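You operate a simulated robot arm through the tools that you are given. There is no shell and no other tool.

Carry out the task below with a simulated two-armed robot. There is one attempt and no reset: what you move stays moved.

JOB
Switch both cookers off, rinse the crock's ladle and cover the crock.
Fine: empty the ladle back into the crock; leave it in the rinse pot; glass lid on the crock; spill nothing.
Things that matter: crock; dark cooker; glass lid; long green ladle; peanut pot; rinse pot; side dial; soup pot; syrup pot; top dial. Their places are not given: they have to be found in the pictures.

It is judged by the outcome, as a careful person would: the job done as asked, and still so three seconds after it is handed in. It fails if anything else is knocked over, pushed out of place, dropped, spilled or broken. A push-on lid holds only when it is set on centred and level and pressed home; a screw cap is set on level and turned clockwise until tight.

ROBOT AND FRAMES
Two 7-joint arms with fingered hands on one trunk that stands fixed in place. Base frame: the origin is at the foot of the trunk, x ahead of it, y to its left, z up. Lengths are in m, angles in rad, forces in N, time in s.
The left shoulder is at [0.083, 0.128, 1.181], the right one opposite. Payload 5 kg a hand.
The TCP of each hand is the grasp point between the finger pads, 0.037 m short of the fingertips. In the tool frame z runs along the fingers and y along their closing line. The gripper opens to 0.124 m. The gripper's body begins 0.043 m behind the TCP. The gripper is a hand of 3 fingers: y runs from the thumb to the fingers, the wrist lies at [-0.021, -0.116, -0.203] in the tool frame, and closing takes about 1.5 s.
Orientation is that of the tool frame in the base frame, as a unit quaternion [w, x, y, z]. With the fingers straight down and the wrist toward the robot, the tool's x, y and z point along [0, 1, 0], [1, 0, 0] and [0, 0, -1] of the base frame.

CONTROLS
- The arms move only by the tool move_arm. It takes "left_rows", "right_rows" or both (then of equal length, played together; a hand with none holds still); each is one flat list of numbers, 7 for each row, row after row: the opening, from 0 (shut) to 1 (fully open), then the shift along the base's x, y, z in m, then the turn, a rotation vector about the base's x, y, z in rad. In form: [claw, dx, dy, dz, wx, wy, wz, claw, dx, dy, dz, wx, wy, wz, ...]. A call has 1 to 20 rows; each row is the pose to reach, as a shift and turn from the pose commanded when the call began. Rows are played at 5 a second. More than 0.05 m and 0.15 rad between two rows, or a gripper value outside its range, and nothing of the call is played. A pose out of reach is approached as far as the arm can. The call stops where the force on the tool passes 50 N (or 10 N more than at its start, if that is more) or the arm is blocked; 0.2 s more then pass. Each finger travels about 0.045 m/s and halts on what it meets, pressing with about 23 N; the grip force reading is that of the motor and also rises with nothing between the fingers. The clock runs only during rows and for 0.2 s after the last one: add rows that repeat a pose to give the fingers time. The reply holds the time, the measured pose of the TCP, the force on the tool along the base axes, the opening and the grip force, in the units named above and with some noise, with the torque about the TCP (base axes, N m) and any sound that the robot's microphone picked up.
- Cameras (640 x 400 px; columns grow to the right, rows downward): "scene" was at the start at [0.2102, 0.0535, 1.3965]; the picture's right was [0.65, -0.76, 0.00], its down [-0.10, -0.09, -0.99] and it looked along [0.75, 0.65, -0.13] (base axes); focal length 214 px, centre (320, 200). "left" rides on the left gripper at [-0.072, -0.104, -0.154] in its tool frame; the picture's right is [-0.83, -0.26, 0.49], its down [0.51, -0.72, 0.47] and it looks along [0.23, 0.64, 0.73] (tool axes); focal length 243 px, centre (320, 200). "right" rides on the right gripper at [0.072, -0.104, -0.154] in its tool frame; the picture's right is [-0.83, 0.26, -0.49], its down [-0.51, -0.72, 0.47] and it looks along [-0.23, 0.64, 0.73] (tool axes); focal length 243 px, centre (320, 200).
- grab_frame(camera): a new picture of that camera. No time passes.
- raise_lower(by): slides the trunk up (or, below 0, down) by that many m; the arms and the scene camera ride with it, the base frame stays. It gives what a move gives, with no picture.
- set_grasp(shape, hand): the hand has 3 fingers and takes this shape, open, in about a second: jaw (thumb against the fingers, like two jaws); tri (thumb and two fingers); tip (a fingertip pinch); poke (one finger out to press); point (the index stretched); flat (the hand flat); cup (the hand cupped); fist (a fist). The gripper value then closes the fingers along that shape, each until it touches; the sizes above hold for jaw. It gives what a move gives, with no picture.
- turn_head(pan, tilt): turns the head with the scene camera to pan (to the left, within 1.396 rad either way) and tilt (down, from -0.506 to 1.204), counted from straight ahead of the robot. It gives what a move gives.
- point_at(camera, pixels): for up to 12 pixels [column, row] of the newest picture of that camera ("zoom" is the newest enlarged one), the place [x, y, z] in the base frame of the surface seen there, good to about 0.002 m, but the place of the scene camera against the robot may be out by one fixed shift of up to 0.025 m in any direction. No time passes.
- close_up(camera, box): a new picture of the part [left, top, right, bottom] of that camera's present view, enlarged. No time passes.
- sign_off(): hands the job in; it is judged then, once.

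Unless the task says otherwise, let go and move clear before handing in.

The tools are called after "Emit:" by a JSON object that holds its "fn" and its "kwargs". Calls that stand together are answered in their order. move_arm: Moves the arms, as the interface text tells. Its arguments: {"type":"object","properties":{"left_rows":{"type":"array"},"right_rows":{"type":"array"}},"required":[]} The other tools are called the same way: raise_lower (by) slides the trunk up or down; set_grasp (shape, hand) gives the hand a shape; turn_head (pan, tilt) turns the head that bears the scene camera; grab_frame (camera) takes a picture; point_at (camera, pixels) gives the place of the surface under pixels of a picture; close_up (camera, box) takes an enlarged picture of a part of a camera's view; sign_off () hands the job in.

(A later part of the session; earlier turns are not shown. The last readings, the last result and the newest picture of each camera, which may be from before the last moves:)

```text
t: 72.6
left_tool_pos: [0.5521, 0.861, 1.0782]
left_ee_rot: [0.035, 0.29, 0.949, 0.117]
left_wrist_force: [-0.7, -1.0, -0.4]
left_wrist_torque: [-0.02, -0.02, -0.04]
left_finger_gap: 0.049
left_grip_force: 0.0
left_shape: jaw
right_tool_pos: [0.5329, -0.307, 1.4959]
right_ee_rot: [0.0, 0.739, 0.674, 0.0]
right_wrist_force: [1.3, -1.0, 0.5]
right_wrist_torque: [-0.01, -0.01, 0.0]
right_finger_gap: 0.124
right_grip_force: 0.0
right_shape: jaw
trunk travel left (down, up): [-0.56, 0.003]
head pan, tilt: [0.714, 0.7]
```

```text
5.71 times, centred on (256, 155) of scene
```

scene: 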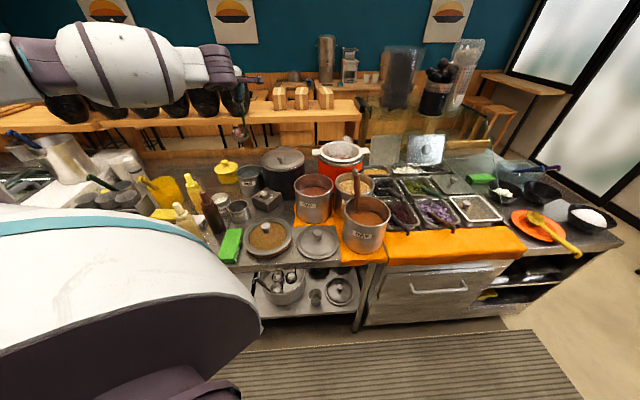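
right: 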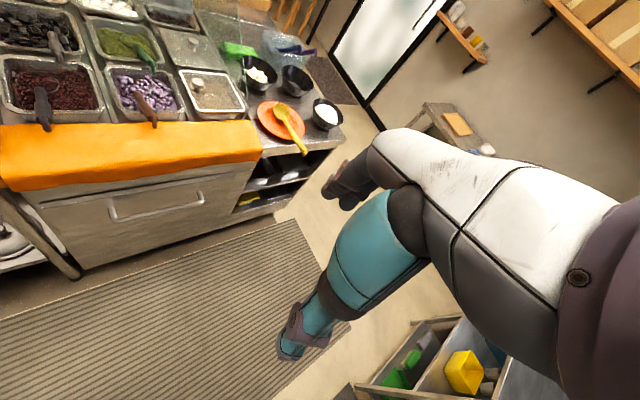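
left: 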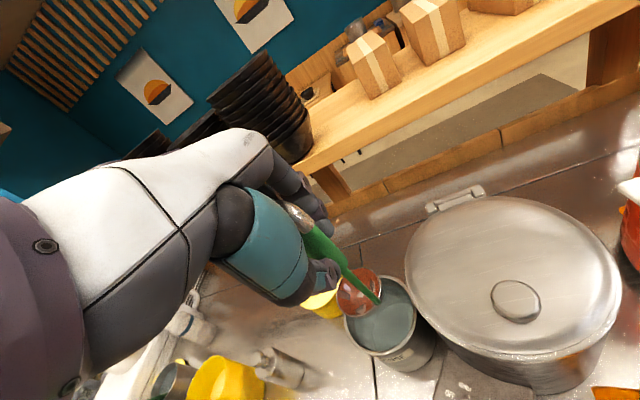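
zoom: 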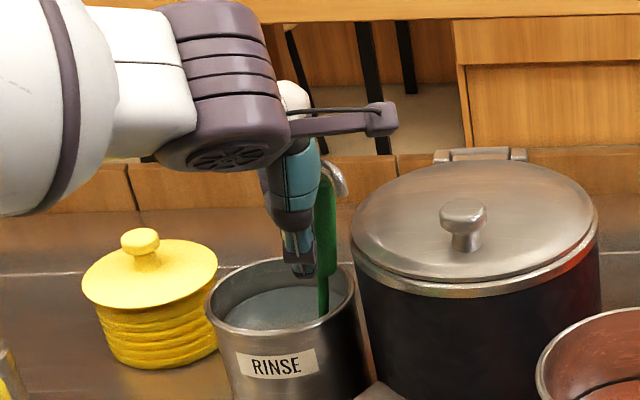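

The ladle has settled leaning on the rim to the right, clear of the thumb. I'll open fully and look before withdrawing.

Emit:
{"fn": "move_arm", "kwargs": {"left_rows": [0.55, 0, 0, 0, 0, 0, 0, 0.75, 0, 0, 0, 0, 0, 0, 1, 0, 0, 0, 0, 0, 0, 1, 0, 0, 0, 0, 0, 0, 1, 0, 0, 0, 0, 0, 0, 1, 0, 0, 0, 0, 0, 0]}}

Emit:
{"fn": "grab_frame", "kwargs": {"camera": "left"}}

Emit:
{"fn": "close_up", "kwargs": {"camera": "scene", "box": [220, 120, 292, 190]}}

```text
t: 74.0
left_tool_pos: [0.552, 0.861, 1.0794]
left_ee_rot: [0.036, 0.29, 0.949, 0.116]
left_wrist_force: [-0.6, -1.1, 0.5]
left_wrist_torque: [0.01, -0.07, -0.02]
left_finger_gap: 0.1235
left_grip_force: 0.0
left_shape: jaw
right_tool_pos: [0.5336, -0.3066, 1.4969]
right_ee_rot: [0.0, 0.74, 0.673, 0.0]
right_wrist_force: [0.3, -0.2, 0.5]
right_wrist_torque: [-0.01, -0.02, -0.01]
right_finger_gap: 0.1242
right_grip_force: 0.0
right_shape: jaw
trunk travel left (down, up): [-0.56, 0.003]
head pan, tilt: [0.714, 0.7]
```

```text
taken
```

left: 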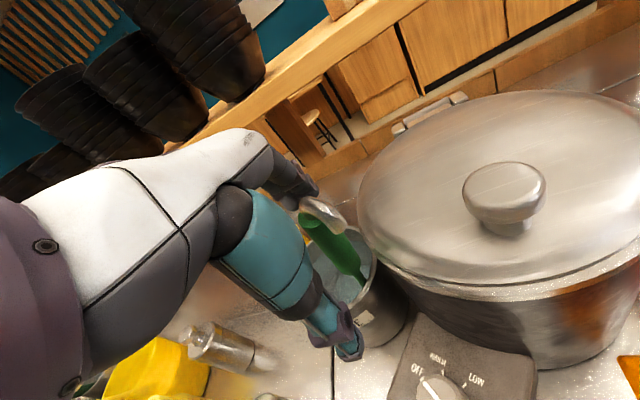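

```text
5.71 times, centred on (256, 155) of scene
```

zoom: 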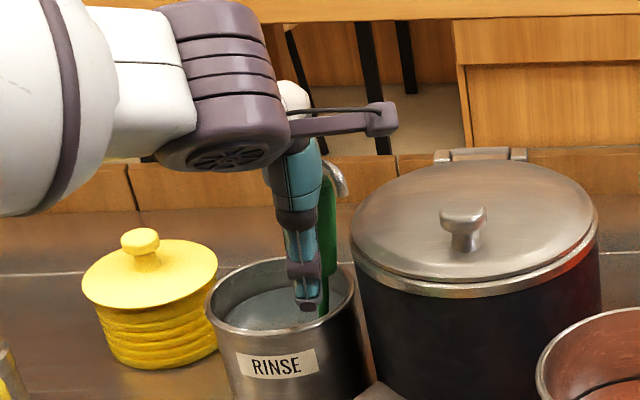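

The jaw is fully open with no force on the hand. I'll measure where the ladle's handle and hook are relative to the fingers and the cooker.

Emit:
{"fn": "close_up", "kwargs": {"camera": "left", "box": [270, 170, 398, 290]}}

Emit:
{"fn": "point_at", "kwargs": {"camera": "zoom", "pixels": [[210, 165], [240, 155], [280, 190], [260, 270], [330, 290], [365, 330], [195, 195], [150, 90], [350, 345], [310, 300]]}}

```text
3.33 times, centred on (334, 230) of left
```

zoom: 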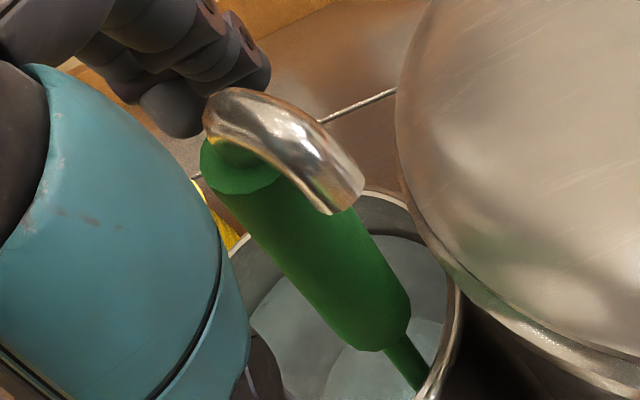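

```text
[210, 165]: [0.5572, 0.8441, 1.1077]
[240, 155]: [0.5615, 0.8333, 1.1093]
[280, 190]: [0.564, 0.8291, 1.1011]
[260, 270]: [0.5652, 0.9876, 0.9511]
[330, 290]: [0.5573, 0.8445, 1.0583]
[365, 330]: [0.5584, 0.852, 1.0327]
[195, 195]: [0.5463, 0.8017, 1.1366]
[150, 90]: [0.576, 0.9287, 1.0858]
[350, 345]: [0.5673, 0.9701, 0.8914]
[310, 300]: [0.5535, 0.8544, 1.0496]
```

The ladle stands in the rinse pot leaning on the near rim, handle top at (0.562, 0.838, 1.108), free of the fingers. I'll withdraw straight back along the tool axis.

Emit:
{"fn": "move_arm", "kwargs": {"left_rows": [1, -0.0027, -0.004, 0.0194, 0, 0, 0, 1, -0.0054, -0.008, 0.0388, 0, 0, 0, 1, -0.0108, -0.016, 0.0776, 0, 0, 0, 1, -0.0162, -0.024, 0.1164, 0, 0, 0, 1, -0.0216, -0.032, 0.1552, 0, 0, 0, 1, -0.027, -0.04, 0.194, 0, 0, 0]}}

Emit:
{"fn": "grab_frame", "kwargs": {"camera": "left"}}

Emit:
{"fn": "grab_frame", "kwargs": {"camera": "scene"}}

```text
t: 75.4
left_tool_pos: [0.5251, 0.8188, 1.274]
left_ee_rot: [0.037, 0.289, 0.949, 0.118]
left_wrist_force: [-0.2, -0.9, 0.3]
left_wrist_torque: [0.0, -0.01, -0.01]
left_finger_gap: 0.1236
left_grip_force: 0.1
left_shape: jaw
right_tool_pos: [0.532, -0.3084, 1.496]
right_ee_rot: [0.0, 0.739, 0.674, 0.001]
right_wrist_force: [0.3, -0.7, 0.4]
right_wrist_torque: [0.01, 0.0, -0.02]
right_finger_gap: 0.1238
right_grip_force: 0.1
right_shape: jaw
trunk travel left (down, up): [-0.56, 0.003]
head pan, tilt: [0.714, 0.7]
```

```text
taken
```

left: 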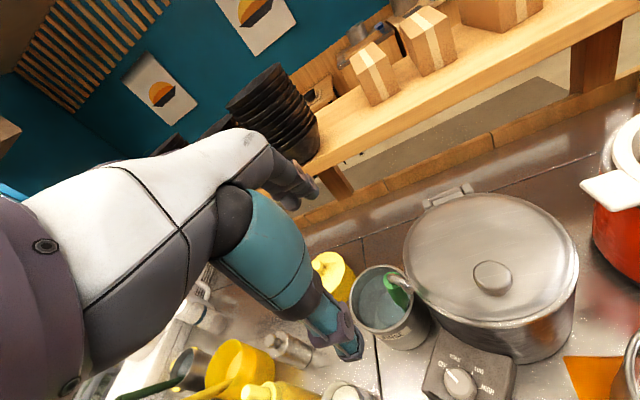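

```text
taken
```

scene: 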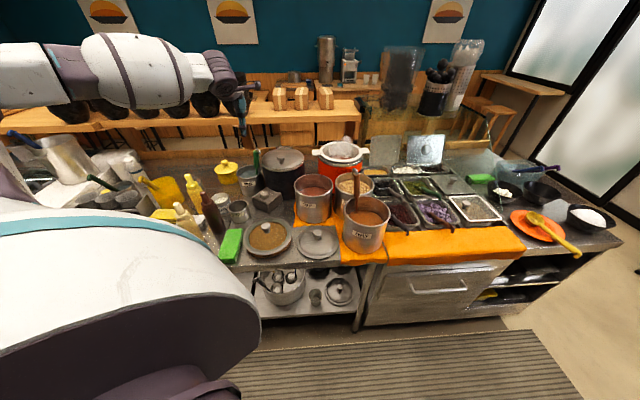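

The ladle stays in the rinse pot. Now for the glass lid: I'll zoom in on its knob and the crock's rim with the scene camera to plan the grasp.

Emit:
{"fn": "close_up", "kwargs": {"camera": "scene", "box": [230, 205, 310, 265]}}

Emit:
{"fn": "close_up", "kwargs": {"camera": "scene", "box": [255, 215, 287, 240]}}

Emit:
{"fn": "close_up", "kwargs": {"camera": "scene", "box": [235, 140, 275, 190]}}

```text
6.67 times, centred on (270, 235) of scene
```

zoom: 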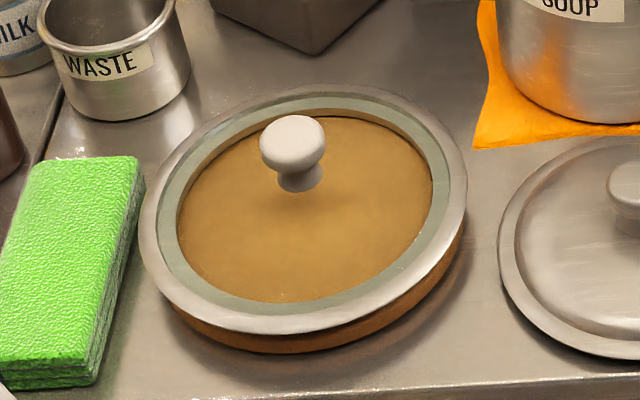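

```text
16.00 times, centred on (271, 228) of scene
```

zoom: 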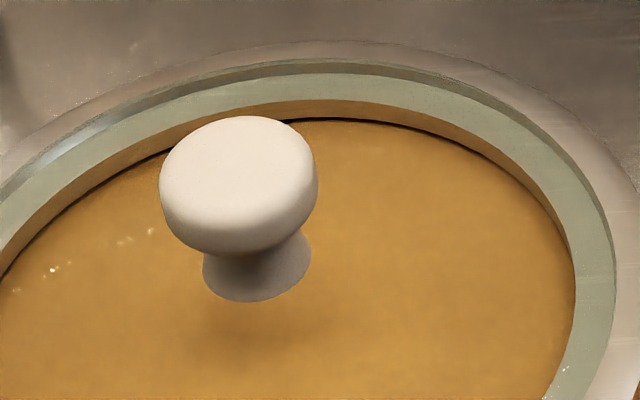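

```text
8.00 times, centred on (255, 165) of scene
```

zoom: 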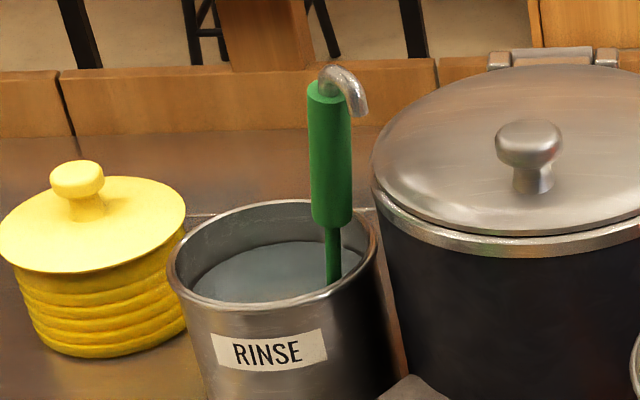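

The ladle stands well in the rinse pot. The glass lid has a mushroom knob (head ≈37 mm). Before moving it I want the crock rim's exact centre, so I'll move the empty hand to where its camera looks down into the crock.

Emit:
{"fn": "move_arm", "kwargs": {"left_rows": [1, 0, 0, 0.03, -0.1012, 0.0682, 0, 1, 0, 0, 0.06, -0.2025, 0.1365, 0, 1, 0, 0, 0.09, -0.2025, 0.1365, 0]}}

Emit:
{"fn": "move_arm", "kwargs": {"left_rows": [1, 0.025, -0.037, 0, 0, 0, -0.0773, 1, 0.05, -0.074, 0, 0, 0, -0.1546, 1, 0.075, -0.111, 0, 0, 0, -0.2319, 1, 0.1, -0.148, 0, 0, 0, -0.3091, 1, 0.125, -0.185, 0, 0, 0, -0.3864, 1, 0.15, -0.222, 0, 0, 0, -0.4637, 1, 0.175, -0.259, 0, 0, 0, -0.541]}}

Emit:
{"fn": "grab_frame", "kwargs": {"camera": "left"}}

```text
t: 76.2
left_tool_pos: [0.5251, 0.8204, 1.3631]
left_ee_rot: [-0.001, 0.291, 0.957, -0.002]
left_wrist_force: [0.2, -0.1, 0.6]
left_wrist_torque: [-0.01, 0.01, 0.03]
left_finger_gap: 0.1237
left_grip_force: 0.1
left_shape: jaw
right_tool_pos: [0.5325, -0.3061, 1.4946]
right_ee_rot: [-0.001, 0.739, 0.674, 0.0]
right_wrist_force: [0.0, -0.4, 0.1]
right_wrist_torque: [-0.01, 0.02, 0.0]
right_finger_gap: 0.1238
right_grip_force: 0.2
right_shape: jaw
trunk travel left (down, up): [-0.56, 0.003]
head pan, tilt: [0.714, 0.7]
```

```text
t: 77.8
left_tool_pos: [0.7027, 0.5592, 1.3625]
left_ee_rot: [-0.001, 0.536, 0.844, 0.0]
left_wrist_force: [0.6, -0.2, -0.3]
left_wrist_torque: [0.01, 0.06, -0.02]
left_finger_gap: 0.1237
left_grip_force: 0.1
left_shape: jaw
right_tool_pos: [0.5352, -0.3081, 1.4943]
right_ee_rot: [-0.001, 0.739, 0.673, 0.0]
right_wrist_force: [-0.3, -0.3, 1.1]
right_wrist_torque: [0.05, 0.02, 0.0]
right_finger_gap: 0.1239
right_grip_force: 0.1
right_shape: jaw
trunk travel left (down, up): [-0.56, 0.003]
head pan, tilt: [0.714, 0.7]
```

```text
taken
```

left: 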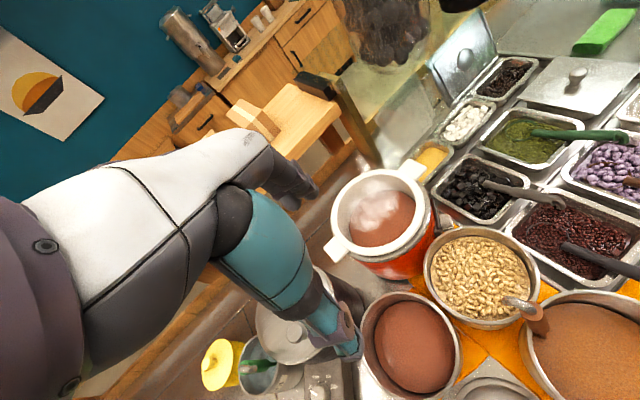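

The empty crock is in view at (382,215). Zooming in to measure its rim all around.

Emit:
{"fn": "close_up", "kwargs": {"camera": "left", "box": [314, 150, 442, 280]}}

```text
3.08 times, centred on (378, 215) of left
```

zoom: 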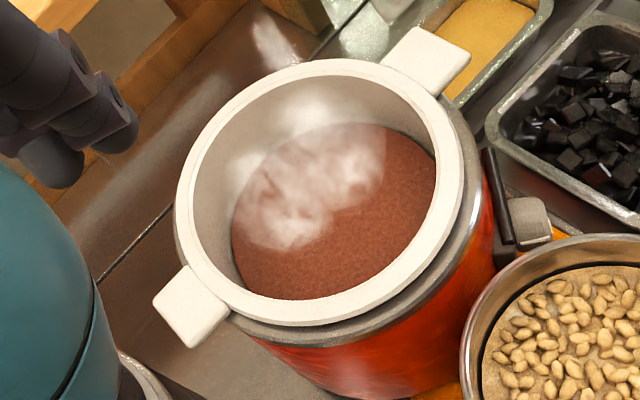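

Emit:
{"fn": "point_at", "kwargs": {"camera": "zoom", "pixels": [[185, 205], [210, 135], [262, 86], [320, 68], [380, 75], [432, 115], [449, 180], [428, 245], [380, 292], [310, 311], [245, 292], [200, 250]]}}

Emit:
{"fn": "point_at", "kwargs": {"camera": "zoom", "pixels": [[178, 205], [202, 135], [320, 61], [455, 130], [462, 180], [440, 245], [385, 303], [320, 322], [250, 305], [200, 310], [430, 60], [320, 200]]}}

```text
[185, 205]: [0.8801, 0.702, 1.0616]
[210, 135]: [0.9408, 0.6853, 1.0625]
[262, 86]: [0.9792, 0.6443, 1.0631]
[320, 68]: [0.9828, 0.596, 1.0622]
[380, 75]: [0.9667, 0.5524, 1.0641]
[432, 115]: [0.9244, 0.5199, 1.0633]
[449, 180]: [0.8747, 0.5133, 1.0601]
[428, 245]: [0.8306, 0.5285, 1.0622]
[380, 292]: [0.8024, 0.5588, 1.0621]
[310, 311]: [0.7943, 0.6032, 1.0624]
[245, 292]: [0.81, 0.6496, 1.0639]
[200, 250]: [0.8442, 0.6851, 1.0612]
```

```text
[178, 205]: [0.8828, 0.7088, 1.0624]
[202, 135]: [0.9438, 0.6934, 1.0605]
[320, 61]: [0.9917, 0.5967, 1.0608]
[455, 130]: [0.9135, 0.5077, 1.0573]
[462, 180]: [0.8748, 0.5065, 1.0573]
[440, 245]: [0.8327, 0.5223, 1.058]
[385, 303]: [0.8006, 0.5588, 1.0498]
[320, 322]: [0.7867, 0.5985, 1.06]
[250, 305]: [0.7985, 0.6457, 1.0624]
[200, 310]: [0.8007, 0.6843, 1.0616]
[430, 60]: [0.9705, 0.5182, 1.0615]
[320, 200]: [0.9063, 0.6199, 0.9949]
```

The crock's rim fits centre (0.8885, 0.607), outer radius 0.102, top z 1.062. Now I'll go and look down on the glass lid.

Emit:
{"fn": "move_arm", "kwargs": {"left_rows": [1, -0.0429, 0.0057, 0, 0, 0, 0.05, 1, -0.0857, 0.0114, 0, 0, 0, 0.1, 1, -0.1286, 0.0171, 0, 0, 0, 0.15, 1, -0.1714, 0.0229, -0.02, 0, 0, 0.2, 1, -0.2143, 0.0286, -0.04, 0, 0, 0.25, 1, -0.2571, 0.0343, -0.06, 0, 0, 0.3, 1, -0.3, 0.04, -0.08, 0, 0, 0.349]}}

Emit:
{"fn": "grab_frame", "kwargs": {"camera": "left"}}

Emit:
{"fn": "close_up", "kwargs": {"camera": "left", "box": [350, 240, 478, 380]}}

```text
t: 79.4
left_tool_pos: [0.3965, 0.6023, 1.2835]
left_ee_rot: [0.001, 0.38, 0.925, 0.0]
left_wrist_force: [-1.0, -0.3, 0.1]
left_wrist_torque: [-0.02, -0.06, -0.01]
left_finger_gap: 0.1241
left_grip_force: 0.1
left_shape: jaw
right_tool_pos: [0.5299, -0.3068, 1.4973]
right_ee_rot: [0.001, 0.74, 0.673, 0.001]
right_wrist_force: [0.0, 0.4, -0.4]
right_wrist_torque: [0.0, 0.0, -0.02]
right_finger_gap: 0.1241
right_grip_force: 0.0
right_shape: jaw
trunk travel left (down, up): [-0.56, 0.003]
head pan, tilt: [0.714, 0.7]
```

```text
taken
```

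left: 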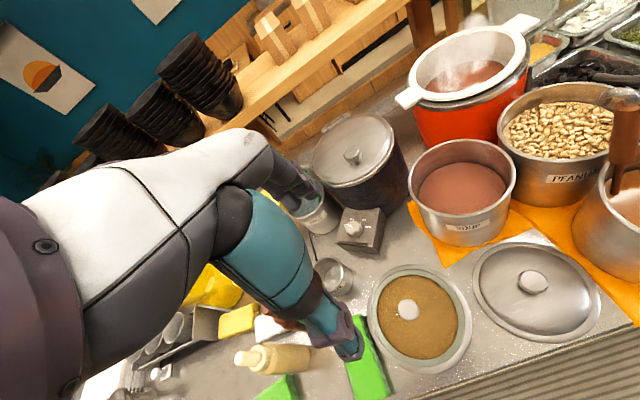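

```text
2.86 times, centred on (414, 310) of left
```

zoom: 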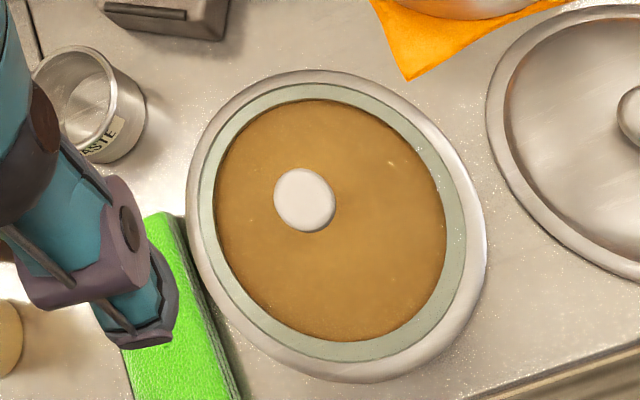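

Emit:
{"fn": "point_at", "kwargs": {"camera": "zoom", "pixels": [[193, 190], [215, 122], [270, 84], [340, 76], [410, 105], [458, 165], [479, 240], [455, 325], [400, 370], [330, 368], [260, 330], [210, 260]]}}

Emit:
{"fn": "point_at", "kwargs": {"camera": "zoom", "pixels": [[302, 200], [278, 195], [330, 195], [300, 172], [300, 228], [250, 250], [360, 250], [330, 150], [320, 232], [340, 320], [212, 200], [455, 240]]}}

Emit:
{"fn": "close_up", "kwargs": {"camera": "left", "box": [385, 285, 433, 325]}}

```text
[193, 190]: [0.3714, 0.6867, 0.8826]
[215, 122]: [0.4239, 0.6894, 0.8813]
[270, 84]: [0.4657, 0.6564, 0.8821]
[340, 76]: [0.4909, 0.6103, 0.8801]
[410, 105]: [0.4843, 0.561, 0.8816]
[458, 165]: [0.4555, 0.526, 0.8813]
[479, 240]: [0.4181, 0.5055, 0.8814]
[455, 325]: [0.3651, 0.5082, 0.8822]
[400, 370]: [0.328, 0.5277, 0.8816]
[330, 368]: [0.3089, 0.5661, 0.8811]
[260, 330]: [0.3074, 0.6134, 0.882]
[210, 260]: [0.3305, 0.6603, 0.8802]
```

```text
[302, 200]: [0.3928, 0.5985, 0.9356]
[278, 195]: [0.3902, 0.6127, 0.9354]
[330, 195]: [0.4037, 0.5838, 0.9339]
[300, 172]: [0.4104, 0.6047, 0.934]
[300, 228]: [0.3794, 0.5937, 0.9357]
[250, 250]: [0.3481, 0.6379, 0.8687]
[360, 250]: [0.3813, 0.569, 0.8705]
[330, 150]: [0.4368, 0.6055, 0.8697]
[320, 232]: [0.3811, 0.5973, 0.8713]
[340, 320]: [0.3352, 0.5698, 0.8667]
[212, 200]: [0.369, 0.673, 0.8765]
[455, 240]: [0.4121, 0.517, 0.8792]
```

```text
10.00 times, centred on (409, 305) of left
```

zoom: 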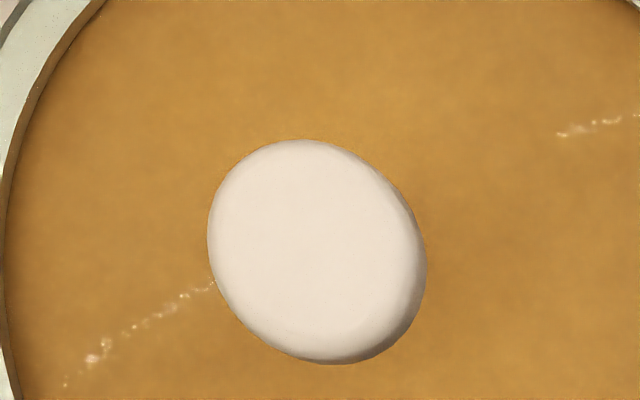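

The lid's rim fits centre (0.3965, 0.596), radius ≈0.099, rim z 0.8815, knob top z 0.9355. I'll measure the knob's profile (head underside, stem, base) from the scene view.

Emit:
{"fn": "close_up", "kwargs": {"camera": "scene", "box": [255, 215, 287, 240]}}

Emit:
{"fn": "point_at", "kwargs": {"camera": "zoom", "pixels": [[235, 130], [235, 180], [235, 215], [240, 235], [245, 248], [250, 262], [255, 280], [258, 295], [262, 306], [165, 190], [312, 190], [205, 270]]}}

Emit:
{"fn": "point_at", "kwargs": {"camera": "zoom", "pixels": [[308, 262], [300, 290], [400, 85], [560, 200], [400, 110], [590, 250], [620, 250], [300, 350], [450, 200], [280, 50]]}}

```text
16.00 times, centred on (271, 228) of scene
```

zoom: 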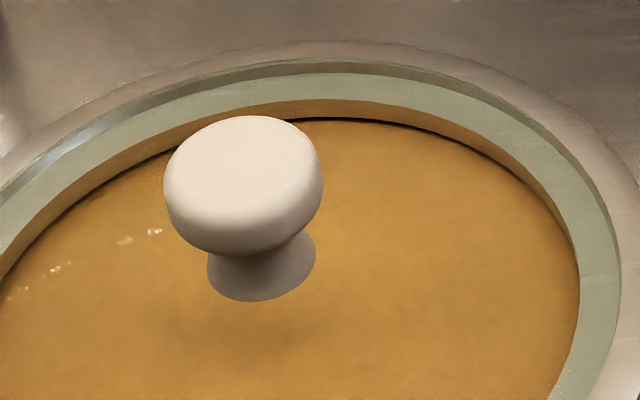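

```text
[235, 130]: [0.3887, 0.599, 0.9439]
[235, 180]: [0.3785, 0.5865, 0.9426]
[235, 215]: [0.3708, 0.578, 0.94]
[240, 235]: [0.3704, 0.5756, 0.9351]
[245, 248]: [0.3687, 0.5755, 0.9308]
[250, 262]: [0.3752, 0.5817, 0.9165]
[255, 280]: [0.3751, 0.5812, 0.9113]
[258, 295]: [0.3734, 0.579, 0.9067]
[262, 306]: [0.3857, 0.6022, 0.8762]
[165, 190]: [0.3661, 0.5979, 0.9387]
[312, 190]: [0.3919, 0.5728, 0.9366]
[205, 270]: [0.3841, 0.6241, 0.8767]
```

```text
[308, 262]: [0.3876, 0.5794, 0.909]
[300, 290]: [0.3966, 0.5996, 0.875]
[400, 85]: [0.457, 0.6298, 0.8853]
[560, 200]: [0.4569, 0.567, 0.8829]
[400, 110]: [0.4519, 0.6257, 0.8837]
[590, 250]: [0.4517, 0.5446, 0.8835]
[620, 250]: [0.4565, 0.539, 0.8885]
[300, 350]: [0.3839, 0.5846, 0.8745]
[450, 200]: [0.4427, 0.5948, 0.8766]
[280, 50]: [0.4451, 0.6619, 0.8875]
```

The knob's profile: base on the glass at z≈0.898, stem to 0.921, head 0.921–0.9355 (radius ≈17.5 mm). To reach the crock the hand must lean out about 30°, so I'll grip the knob with the tool tilted 30° with the lid level. First I'll turn and tilt above the lid with the jaw partly open.

Emit:
{"fn": "move_arm", "kwargs": {"left_rows": [0.8, -0.009, -0.0055, -0.033, 0, 0, -0.0873, 0.6, -0.018, -0.011, -0.067, 0, 0, -0.1745, 0.5, -0.027, -0.0165, -0.1, 0, 0, -0.2618, 0.47, -0.0365, -0.022, -0.1335, 0, 0, -0.349]}}

Emit:
{"fn": "move_arm", "kwargs": {"left_rows": [0.47, 0, 0, 0, 0.0553, -0.1186, 0, 0.47, 0, 0, 0, 0.1107, -0.2373, 0, 0.47, 0, 0, 0, 0.166, -0.3559, 0, 0.47, 0, 0, 0, 0.2213, -0.4745, 0, 0.47, 0, 0, 0, 0.2213, -0.4745, 0]}}

Emit:
{"fn": "grab_frame", "kwargs": {"camera": "left"}}

Emit:
{"fn": "close_up", "kwargs": {"camera": "scene", "box": [180, 130, 340, 270]}}

```text
t: 80.4
left_tool_pos: [0.3629, 0.5796, 1.1488]
left_ee_rot: [0.001, 0.537, 0.844, 0.001]
left_wrist_force: [-0.3, 0.0, 0.0]
left_wrist_torque: [0.01, -0.02, -0.01]
left_finger_gap: 0.0589
left_grip_force: 0.0
left_shape: jaw
right_tool_pos: [0.5319, -0.3068, 1.4969]
right_ee_rot: [0.001, 0.739, 0.673, 0.0]
right_wrist_force: [-0.1, 0.2, -1.0]
right_wrist_torque: [0.04, -0.04, 0.02]
right_finger_gap: 0.1239
right_grip_force: 0.1
right_shape: jaw
trunk travel left (down, up): [-0.56, 0.003]
head pan, tilt: [0.714, 0.7]
```

```text
t: 81.6
left_tool_pos: [0.3643, 0.5808, 1.1487]
left_ee_rot: [0.14, 0.518, 0.815, 0.218]
left_wrist_force: [-0.5, 0.0, -0.2]
left_wrist_torque: [0.03, -0.04, 0.02]
left_finger_gap: 0.0583
left_grip_force: 0.1
left_shape: jaw
right_tool_pos: [0.5333, -0.3065, 1.496]
right_ee_rot: [0.001, 0.739, 0.673, 0.0]
right_wrist_force: [-1.2, 0.1, -0.4]
right_wrist_torque: [-0.01, 0.03, 0.0]
right_finger_gap: 0.1237
right_grip_force: 0.0
right_shape: jaw
trunk travel left (down, up): [-0.56, 0.003]
head pan, tilt: [0.714, 0.7]
```

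```text
taken
```

left: 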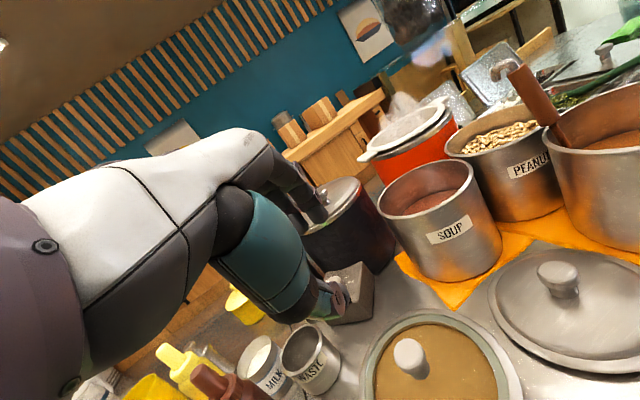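

```text
2.86 times, centred on (260, 200) of scene
```

zoom: 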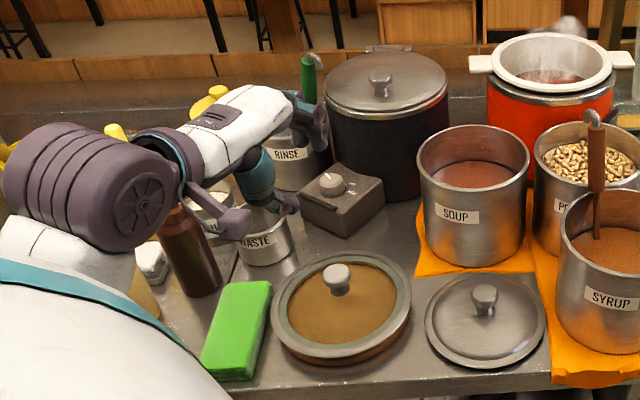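

The knob is at left (408,355), in front of the tilted hand. Before lowering I'll check the arm's clearance to the squeeze bottles on the left.

Emit:
{"fn": "turn_head", "kwargs": {"pan": 1.25, "tilt": 0.75}}

Emit:
{"fn": "grab_frame", "kwargs": {"camera": "scene"}}

```text
t: 82.6
left_tool_pos: [0.3637, 0.5787, 1.1501]
left_ee_rot: [0.139, 0.518, 0.815, 0.218]
left_wrist_force: [0.8, 0.4, -0.5]
left_wrist_torque: [-0.01, 0.02, 0.01]
left_finger_gap: 0.0584
left_grip_force: 0.1
left_shape: jaw
right_tool_pos: [0.5324, -0.3068, 1.4969]
right_ee_rot: [0.001, 0.74, 0.673, 0.0]
right_wrist_force: [0.4, 0.1, -0.6]
right_wrist_torque: [-0.01, -0.04, 0.0]
right_finger_gap: 0.1238
right_grip_force: 0.1
right_shape: jaw
trunk travel left (down, up): [-0.56, 0.003]
head pan, tilt: [1.25, 0.75]
```

```text
taken
```

scene: 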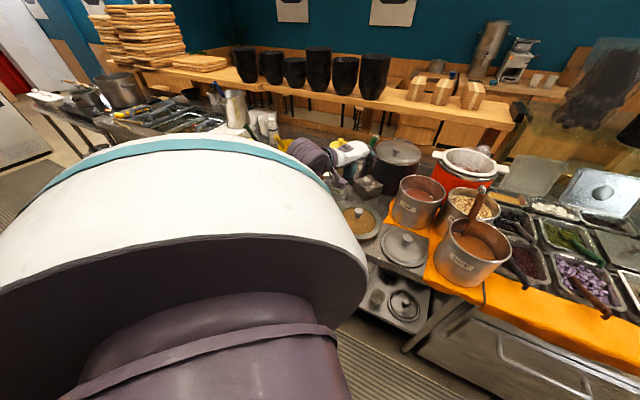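

Emit:
{"fn": "point_at", "kwargs": {"camera": "scene", "pixels": [[180, 150], [280, 165], [330, 200], [360, 260], [200, 200], [310, 160], [340, 160], [240, 110], [265, 125], [280, 140], [100, 170], [250, 140]]}}

Emit:
{"fn": "close_up", "kwargs": {"camera": "scene", "box": [220, 80, 400, 220]}}

```text
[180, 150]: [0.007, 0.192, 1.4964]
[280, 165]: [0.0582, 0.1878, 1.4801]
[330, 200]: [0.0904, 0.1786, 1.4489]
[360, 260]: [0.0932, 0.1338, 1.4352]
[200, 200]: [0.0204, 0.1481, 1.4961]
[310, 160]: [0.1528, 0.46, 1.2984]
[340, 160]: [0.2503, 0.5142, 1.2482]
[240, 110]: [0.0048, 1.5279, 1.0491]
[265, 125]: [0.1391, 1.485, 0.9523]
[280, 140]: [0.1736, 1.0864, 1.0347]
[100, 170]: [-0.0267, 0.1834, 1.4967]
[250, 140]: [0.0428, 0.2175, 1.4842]
```

```text
2.86 times, centred on (310, 150) of scene
```

zoom: 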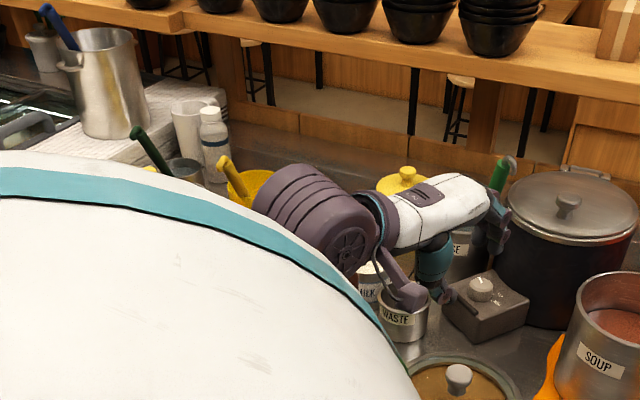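

Emit:
{"fn": "point_at", "kwargs": {"camera": "left", "pixels": [[205, 375], [230, 390], [165, 352], [190, 370], [275, 355], [310, 345], [100, 385], [150, 390], [345, 290], [408, 345], [420, 375], [395, 330]]}}

Emit:
{"fn": "turn_head", "kwargs": {"pan": 0.714, "tilt": 0.7}}

Emit:
{"fn": "grab_frame", "kwargs": {"camera": "scene"}}

```text
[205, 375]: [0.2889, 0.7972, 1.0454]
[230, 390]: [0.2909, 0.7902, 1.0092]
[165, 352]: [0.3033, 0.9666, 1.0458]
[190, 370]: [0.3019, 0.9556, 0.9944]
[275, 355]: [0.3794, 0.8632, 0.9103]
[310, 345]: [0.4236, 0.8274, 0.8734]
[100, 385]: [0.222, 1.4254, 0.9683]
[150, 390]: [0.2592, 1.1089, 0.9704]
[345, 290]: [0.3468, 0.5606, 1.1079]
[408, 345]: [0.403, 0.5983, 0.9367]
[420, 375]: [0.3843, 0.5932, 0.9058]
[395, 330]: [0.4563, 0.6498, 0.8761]
```

```text
t: 83.5
left_tool_pos: [0.3631, 0.5807, 1.1499]
left_ee_rot: [0.139, 0.518, 0.815, 0.218]
left_wrist_force: [-0.2, -0.2, 0.8]
left_wrist_torque: [-0.01, 0.02, 0.0]
left_finger_gap: 0.0588
left_grip_force: 0.0
left_shape: jaw
right_tool_pos: [0.5332, -0.3067, 1.4957]
right_ee_rot: [0.0, 0.739, 0.674, 0.0]
right_wrist_force: [0.0, 0.7, -0.2]
right_wrist_torque: [-0.01, 0.01, 0.01]
right_finger_gap: 0.1241
right_grip_force: 0.2
right_shape: jaw
trunk travel left (down, up): [-0.56, 0.003]
head pan, tilt: [0.714, 0.7]
```

```text
taken
```

scene: 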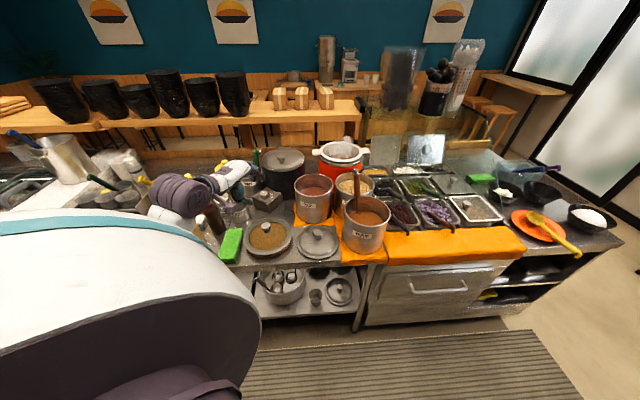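

The bottles stand at y ≥ 0.79, clear of the hand's path. Lowering to about 10 cm above the final grasp.

Emit:
{"fn": "move_arm", "kwargs": {"left_rows": [0.47, -0.002, 0, -0.035, 0, 0, 0, 0.47, -0.004, 0, -0.07, 0, 0, 0, 0.47, -0.005, -0.0005, -0.098, 0, 0, 0, 0.47, -0.005, -0.0005, -0.098, 0, 0, 0]}}

Emit:
{"fn": "grab_frame", "kwargs": {"camera": "left"}}

Emit:
{"fn": "close_up", "kwargs": {"camera": "scene", "box": [190, 160, 310, 270]}}

```text
t: 84.5
left_tool_pos: [0.359, 0.5795, 1.051]
left_ee_rot: [0.14, 0.518, 0.815, 0.218]
left_wrist_force: [0.5, -0.7, -0.1]
left_wrist_torque: [-0.01, 0.01, -0.01]
left_finger_gap: 0.0587
left_grip_force: 0.0
left_shape: jaw
right_tool_pos: [0.532, -0.308, 1.4961]
right_ee_rot: [0.0, 0.739, 0.674, 0.001]
right_wrist_force: [0.4, 0.4, 0.1]
right_wrist_torque: [-0.03, 0.01, -0.01]
right_finger_gap: 0.1238
right_grip_force: 0.0
right_shape: jaw
trunk travel left (down, up): [-0.56, 0.003]
head pan, tilt: [0.714, 0.7]
```

```text
taken
```

left: 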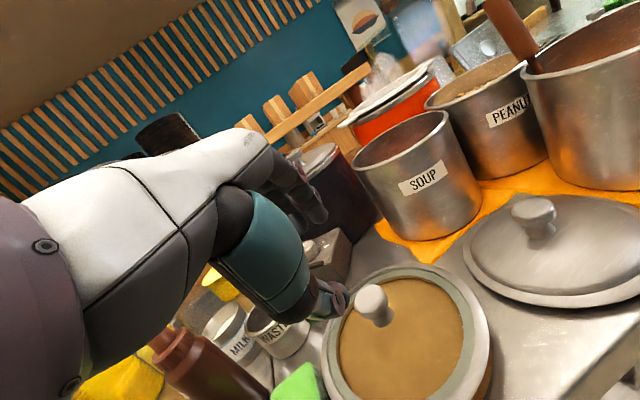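

```text
3.64 times, centred on (250, 215) of scene
```

zoom: 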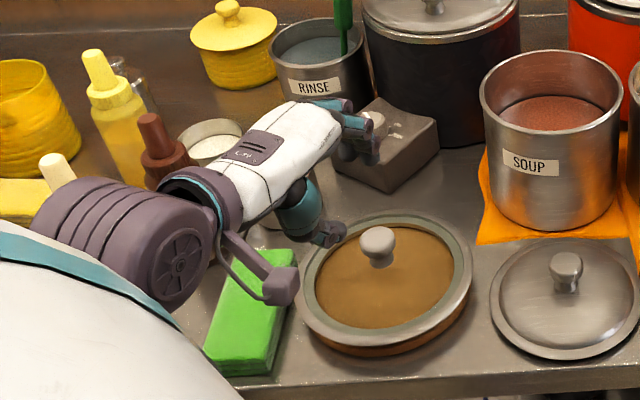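

The knob (left (373,305)) is close ahead of the thumb and fingers. I'll measure it again from here, since it's nearer to the camera.

Emit:
{"fn": "close_up", "kwargs": {"camera": "left", "box": [320, 270, 416, 340]}}

Emit:
{"fn": "point_at", "kwargs": {"camera": "zoom", "pixels": [[345, 195], [270, 180], [385, 165], [310, 105], [400, 320], [385, 290], [330, 240], [300, 170], [340, 130], [400, 300]]}}

```text
5.71 times, centred on (368, 305) of left
```

zoom: 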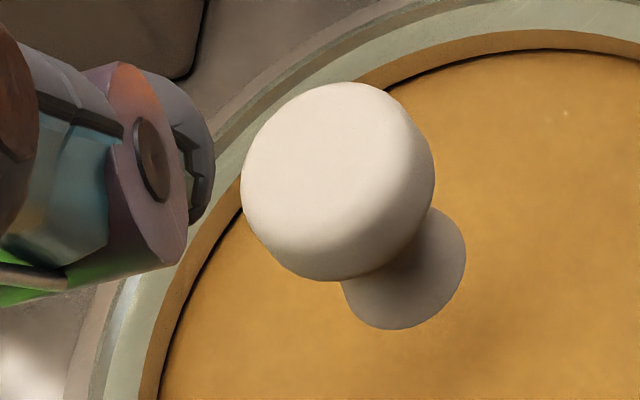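

```text
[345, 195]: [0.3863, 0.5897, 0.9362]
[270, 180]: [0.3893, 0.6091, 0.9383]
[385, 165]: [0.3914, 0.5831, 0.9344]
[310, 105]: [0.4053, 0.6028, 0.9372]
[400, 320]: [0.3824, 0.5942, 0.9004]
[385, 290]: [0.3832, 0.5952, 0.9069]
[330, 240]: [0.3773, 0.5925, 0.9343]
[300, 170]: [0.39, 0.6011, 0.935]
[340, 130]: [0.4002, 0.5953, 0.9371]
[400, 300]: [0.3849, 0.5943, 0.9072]
```

Emit:
{"fn": "move_arm", "kwargs": {"left_rows": [0.47, 0.003, 0.002, -0.03, 0, 0, 0, 0.47, 0.0065, 0.004, -0.055, 0, 0, 0, 0.47, 0.0092, 0.0056, -0.0736, 0, 0, 0, 0.47, 0.0092, 0.0056, -0.0736, 0, 0, 0]}}

Emit:
{"fn": "close_up", "kwargs": {"camera": "left", "box": [250, 190, 410, 320]}}

Emit:
{"fn": "close_up", "kwargs": {"camera": "scene", "box": [240, 195, 304, 245]}}

```text
t: 85.5
left_tool_pos: [0.3681, 0.5842, 0.9784]
left_ee_rot: [0.14, 0.519, 0.815, 0.218]
left_wrist_force: [0.5, -0.1, 0.2]
left_wrist_torque: [-0.03, -0.01, -0.03]
left_finger_gap: 0.0587
left_grip_force: 0.1
left_shape: jaw
right_tool_pos: [0.5326, -0.3062, 1.4956]
right_ee_rot: [0.001, 0.739, 0.673, 0.001]
right_wrist_force: [-0.7, -0.3, 0.6]
right_wrist_torque: [0.02, 0.0, 0.04]
right_finger_gap: 0.1236
right_grip_force: 0.1
right_shape: jaw
trunk travel left (down, up): [-0.56, 0.003]
head pan, tilt: [0.714, 0.7]
```

```text
3.08 times, centred on (330, 255) of left
```

zoom: 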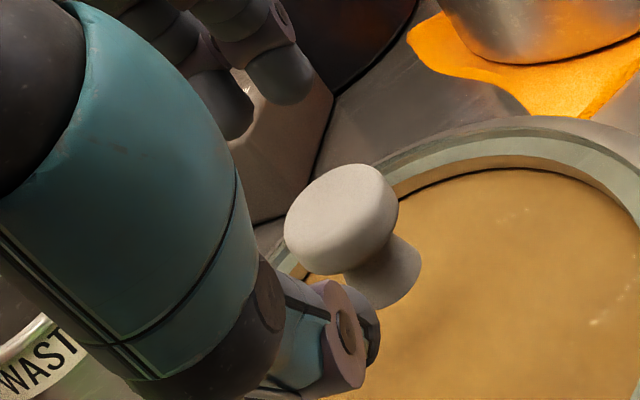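

```text
8.00 times, centred on (272, 220) of scene
```

zoom: 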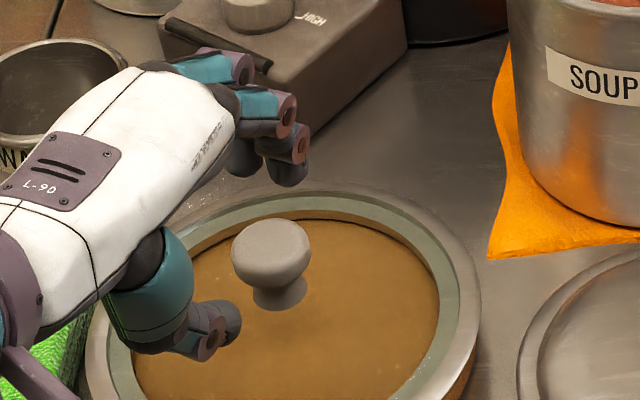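

The knob lies between thumb and fingers. The last 3 cm run along the tool axis.

Emit:
{"fn": "move_arm", "kwargs": {"left_rows": [0.47, 0.0068, 0.0032, -0.013, 0, 0, 0, 0.47, 0.011, 0.005, -0.021, 0, 0, 0, 0.47, 0.0136, 0.0063, -0.026, 0, 0, 0, 0.47, 0.0136, 0.0063, -0.026, 0, 0, 0]}}

Emit:
{"fn": "close_up", "kwargs": {"camera": "left", "box": [250, 170, 410, 300]}}

Emit:
{"fn": "close_up", "kwargs": {"camera": "scene", "box": [240, 195, 304, 245]}}

```text
t: 86.5
left_tool_pos: [0.3822, 0.5904, 0.953]
left_ee_rot: [0.14, 0.518, 0.815, 0.219]
left_wrist_force: [-4.3, -2.0, 10.7]
left_wrist_torque: [-0.22, 0.41, 0.0]
left_finger_gap: 0.0577
left_grip_force: 0.0
left_shape: jaw
right_tool_pos: [0.5308, -0.3072, 1.4947]
right_ee_rot: [0.0, 0.74, 0.673, 0.001]
right_wrist_force: [-0.1, 0.4, 0.2]
right_wrist_torque: [0.01, 0.0, 0.04]
right_finger_gap: 0.1238
right_grip_force: 0.0
right_shape: jaw
trunk travel left (down, up): [-0.56, 0.003]
head pan, tilt: [0.714, 0.7]
```

```text
3.08 times, centred on (330, 235) of left
```

zoom: 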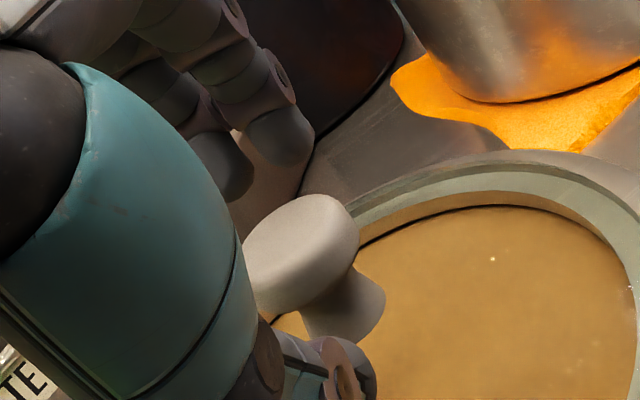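

```text
8.00 times, centred on (272, 220) of scene
```

zoom: 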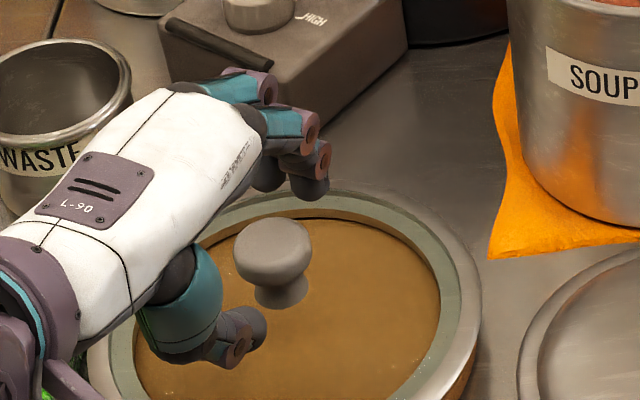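

The thumb tip touches the glass lightly (10.7 N up). I'll back off 4 mm and then close gently on the knob.

Emit:
{"fn": "move_arm", "kwargs": {"left_rows": [0.47, -0.001, -0.0005, 0.004, 0, 0, 0, 0.47, -0.001, -0.0005, 0.004, 0, 0, 0]}}

Emit:
{"fn": "move_arm", "kwargs": {"left_rows": [0.4, 0, 0, 0, 0, 0, 0, 0.32, 0, 0, 0, 0, 0, 0, 0.25, 0, 0, 0, 0, 0, 0, 0.15, 0, 0, 0, 0, 0, 0, 0.05, 0, 0, 0, 0, 0, 0, 0, 0, 0, 0, 0, 0, 0, 0, 0, 0, 0, 0, 0, 0]}}

Emit:
{"fn": "close_up", "kwargs": {"camera": "left", "box": [250, 170, 410, 300]}}

Emit:
{"fn": "close_up", "kwargs": {"camera": "scene", "box": [240, 195, 304, 245]}}

```text
t: 87.1
left_tool_pos: [0.3793, 0.5898, 0.955]
left_ee_rot: [0.14, 0.518, 0.815, 0.218]
left_wrist_force: [1.0, 0.7, 0.2]
left_wrist_torque: [-0.02, 0.03, 0.0]
left_finger_gap: 0.0584
left_grip_force: 0.2
left_shape: jaw
right_tool_pos: [0.5322, -0.3062, 1.4957]
right_ee_rot: [-0.001, 0.739, 0.674, 0.0]
right_wrist_force: [-0.6, 1.1, 0.7]
right_wrist_torque: [-0.01, 0.01, -0.01]
right_finger_gap: 0.1237
right_grip_force: 0.0
right_shape: jaw
trunk travel left (down, up): [-0.56, 0.003]
head pan, tilt: [0.714, 0.7]
```

```text
t: 88.7
left_tool_pos: [0.3801, 0.5899, 0.9566]
left_ee_rot: [0.14, 0.518, 0.815, 0.218]
left_wrist_force: [-1.1, 0.5, 4.2]
left_wrist_torque: [0.08, -0.18, 0.04]
left_finger_gap: 0.0271
left_grip_force: 23.6
left_shape: jaw
right_tool_pos: [0.5315, -0.3065, 1.4967]
right_ee_rot: [0.001, 0.739, 0.673, 0.0]
right_wrist_force: [0.1, -0.4, 0.7]
right_wrist_torque: [0.0, 0.01, 0.03]
right_finger_gap: 0.1239
right_grip_force: 0.1
right_shape: jaw
trunk travel left (down, up): [-0.56, 0.003]
head pan, tilt: [0.714, 0.7]
```

```text
3.08 times, centred on (330, 235) of left
```

zoom: 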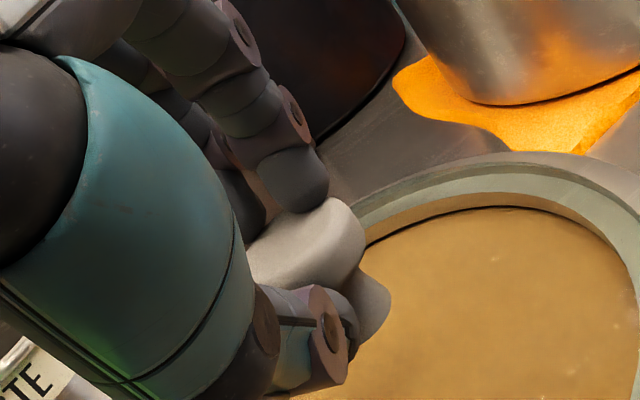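

```text
8.00 times, centred on (272, 220) of scene
```

zoom: 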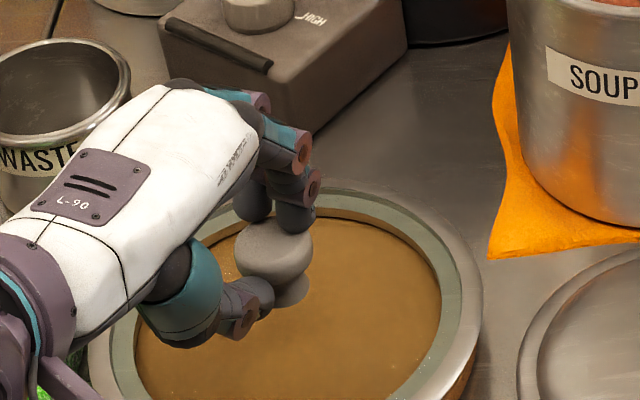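

Gripped the knob (gap 27 mm, 23.6 N). I'll lift 3 cm slowly and check whether the lid hangs level.

Emit:
{"fn": "move_arm", "kwargs": {"left_rows": [0, 0, 0, 0.006, 0, 0, 0, 0, 0, 0, 0.012, 0, 0, 0, 0, 0, 0, 0.02, 0, 0, 0, 0, 0, 0, 0.03, 0, 0, 0, 0, 0, 0, 0.03, 0, 0, 0]}}

Emit:
{"fn": "close_up", "kwargs": {"camera": "scene", "box": [225, 180, 321, 270]}}

Emit:
{"fn": "grab_frame", "kwargs": {"camera": "left"}}

```text
t: 89.9
left_tool_pos: [0.3804, 0.5905, 0.9867]
left_ee_rot: [0.139, 0.518, 0.816, 0.218]
left_wrist_force: [0.3, 0.2, -2.4]
left_wrist_torque: [-0.04, 0.05, -0.02]
left_finger_gap: 0.0262
left_grip_force: 23.1
left_shape: jaw
right_tool_pos: [0.533, -0.3072, 1.4964]
right_ee_rot: [0.0, 0.739, 0.674, 0.0]
right_wrist_force: [-0.5, 0.9, 0.4]
right_wrist_torque: [0.03, -0.01, -0.04]
right_finger_gap: 0.1237
right_grip_force: 0.0
right_shape: jaw
trunk travel left (down, up): [-0.56, 0.003]
head pan, tilt: [0.714, 0.7]
```

```text
4.44 times, centred on (273, 225) of scene
```

zoom: 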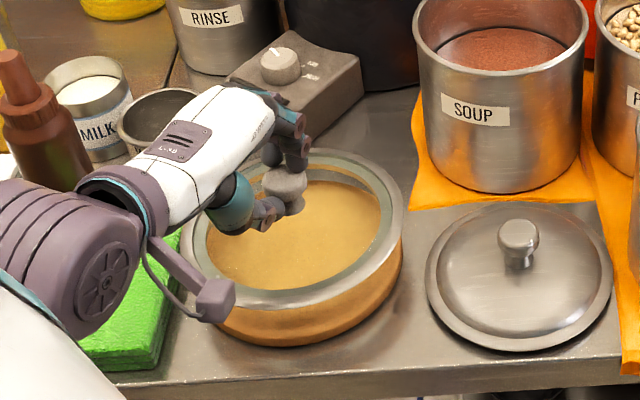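

```text
taken
```

left: 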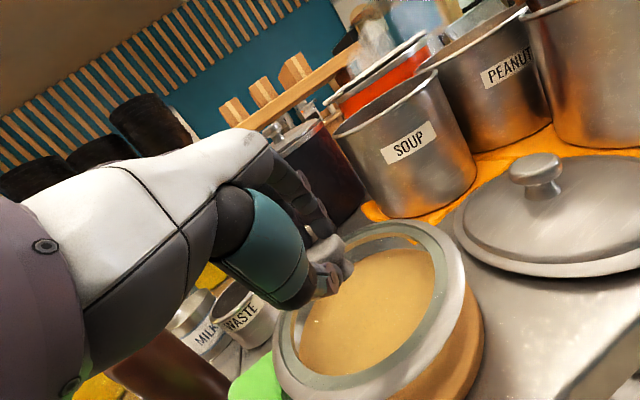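

The lid has come up, but a brown wall shows below its rim. I'll zoom in to see whether the brown piece is still on the counter or hanging with the lid.

Emit:
{"fn": "close_up", "kwargs": {"camera": "left", "box": [270, 210, 500, 400]}}

Emit:
{"fn": "close_up", "kwargs": {"camera": "scene", "box": [250, 205, 320, 265]}}

Emit:
{"fn": "point_at", "kwargs": {"camera": "left", "pixels": [[445, 280], [458, 310], [465, 340], [470, 370], [440, 390], [420, 330], [370, 300], [320, 330], [350, 235], [300, 370], [430, 350], [478, 345]]}}

```text
2.11 times, centred on (385, 305) of left
```

zoom: 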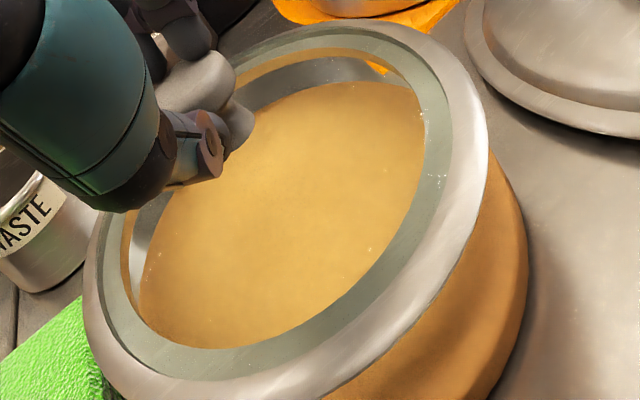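

```text
6.67 times, centred on (285, 235) of scene
```

zoom: 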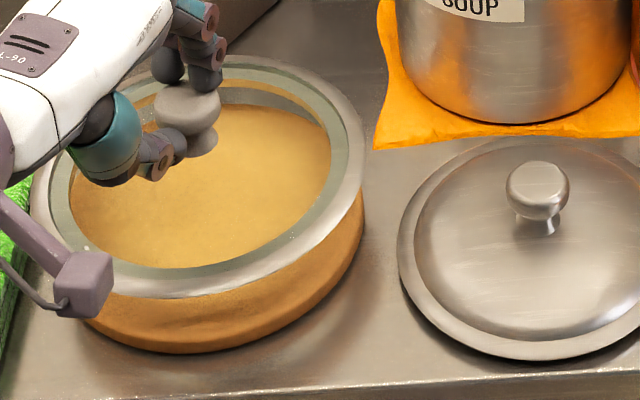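

```text
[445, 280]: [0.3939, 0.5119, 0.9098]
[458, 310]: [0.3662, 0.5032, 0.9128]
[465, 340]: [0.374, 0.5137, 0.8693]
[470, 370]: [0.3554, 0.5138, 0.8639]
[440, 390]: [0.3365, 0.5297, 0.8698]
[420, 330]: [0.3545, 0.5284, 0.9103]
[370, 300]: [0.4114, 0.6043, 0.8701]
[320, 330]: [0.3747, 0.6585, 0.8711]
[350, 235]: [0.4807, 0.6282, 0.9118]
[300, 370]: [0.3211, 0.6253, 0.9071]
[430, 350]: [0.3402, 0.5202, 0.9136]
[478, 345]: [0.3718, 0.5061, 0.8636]
```

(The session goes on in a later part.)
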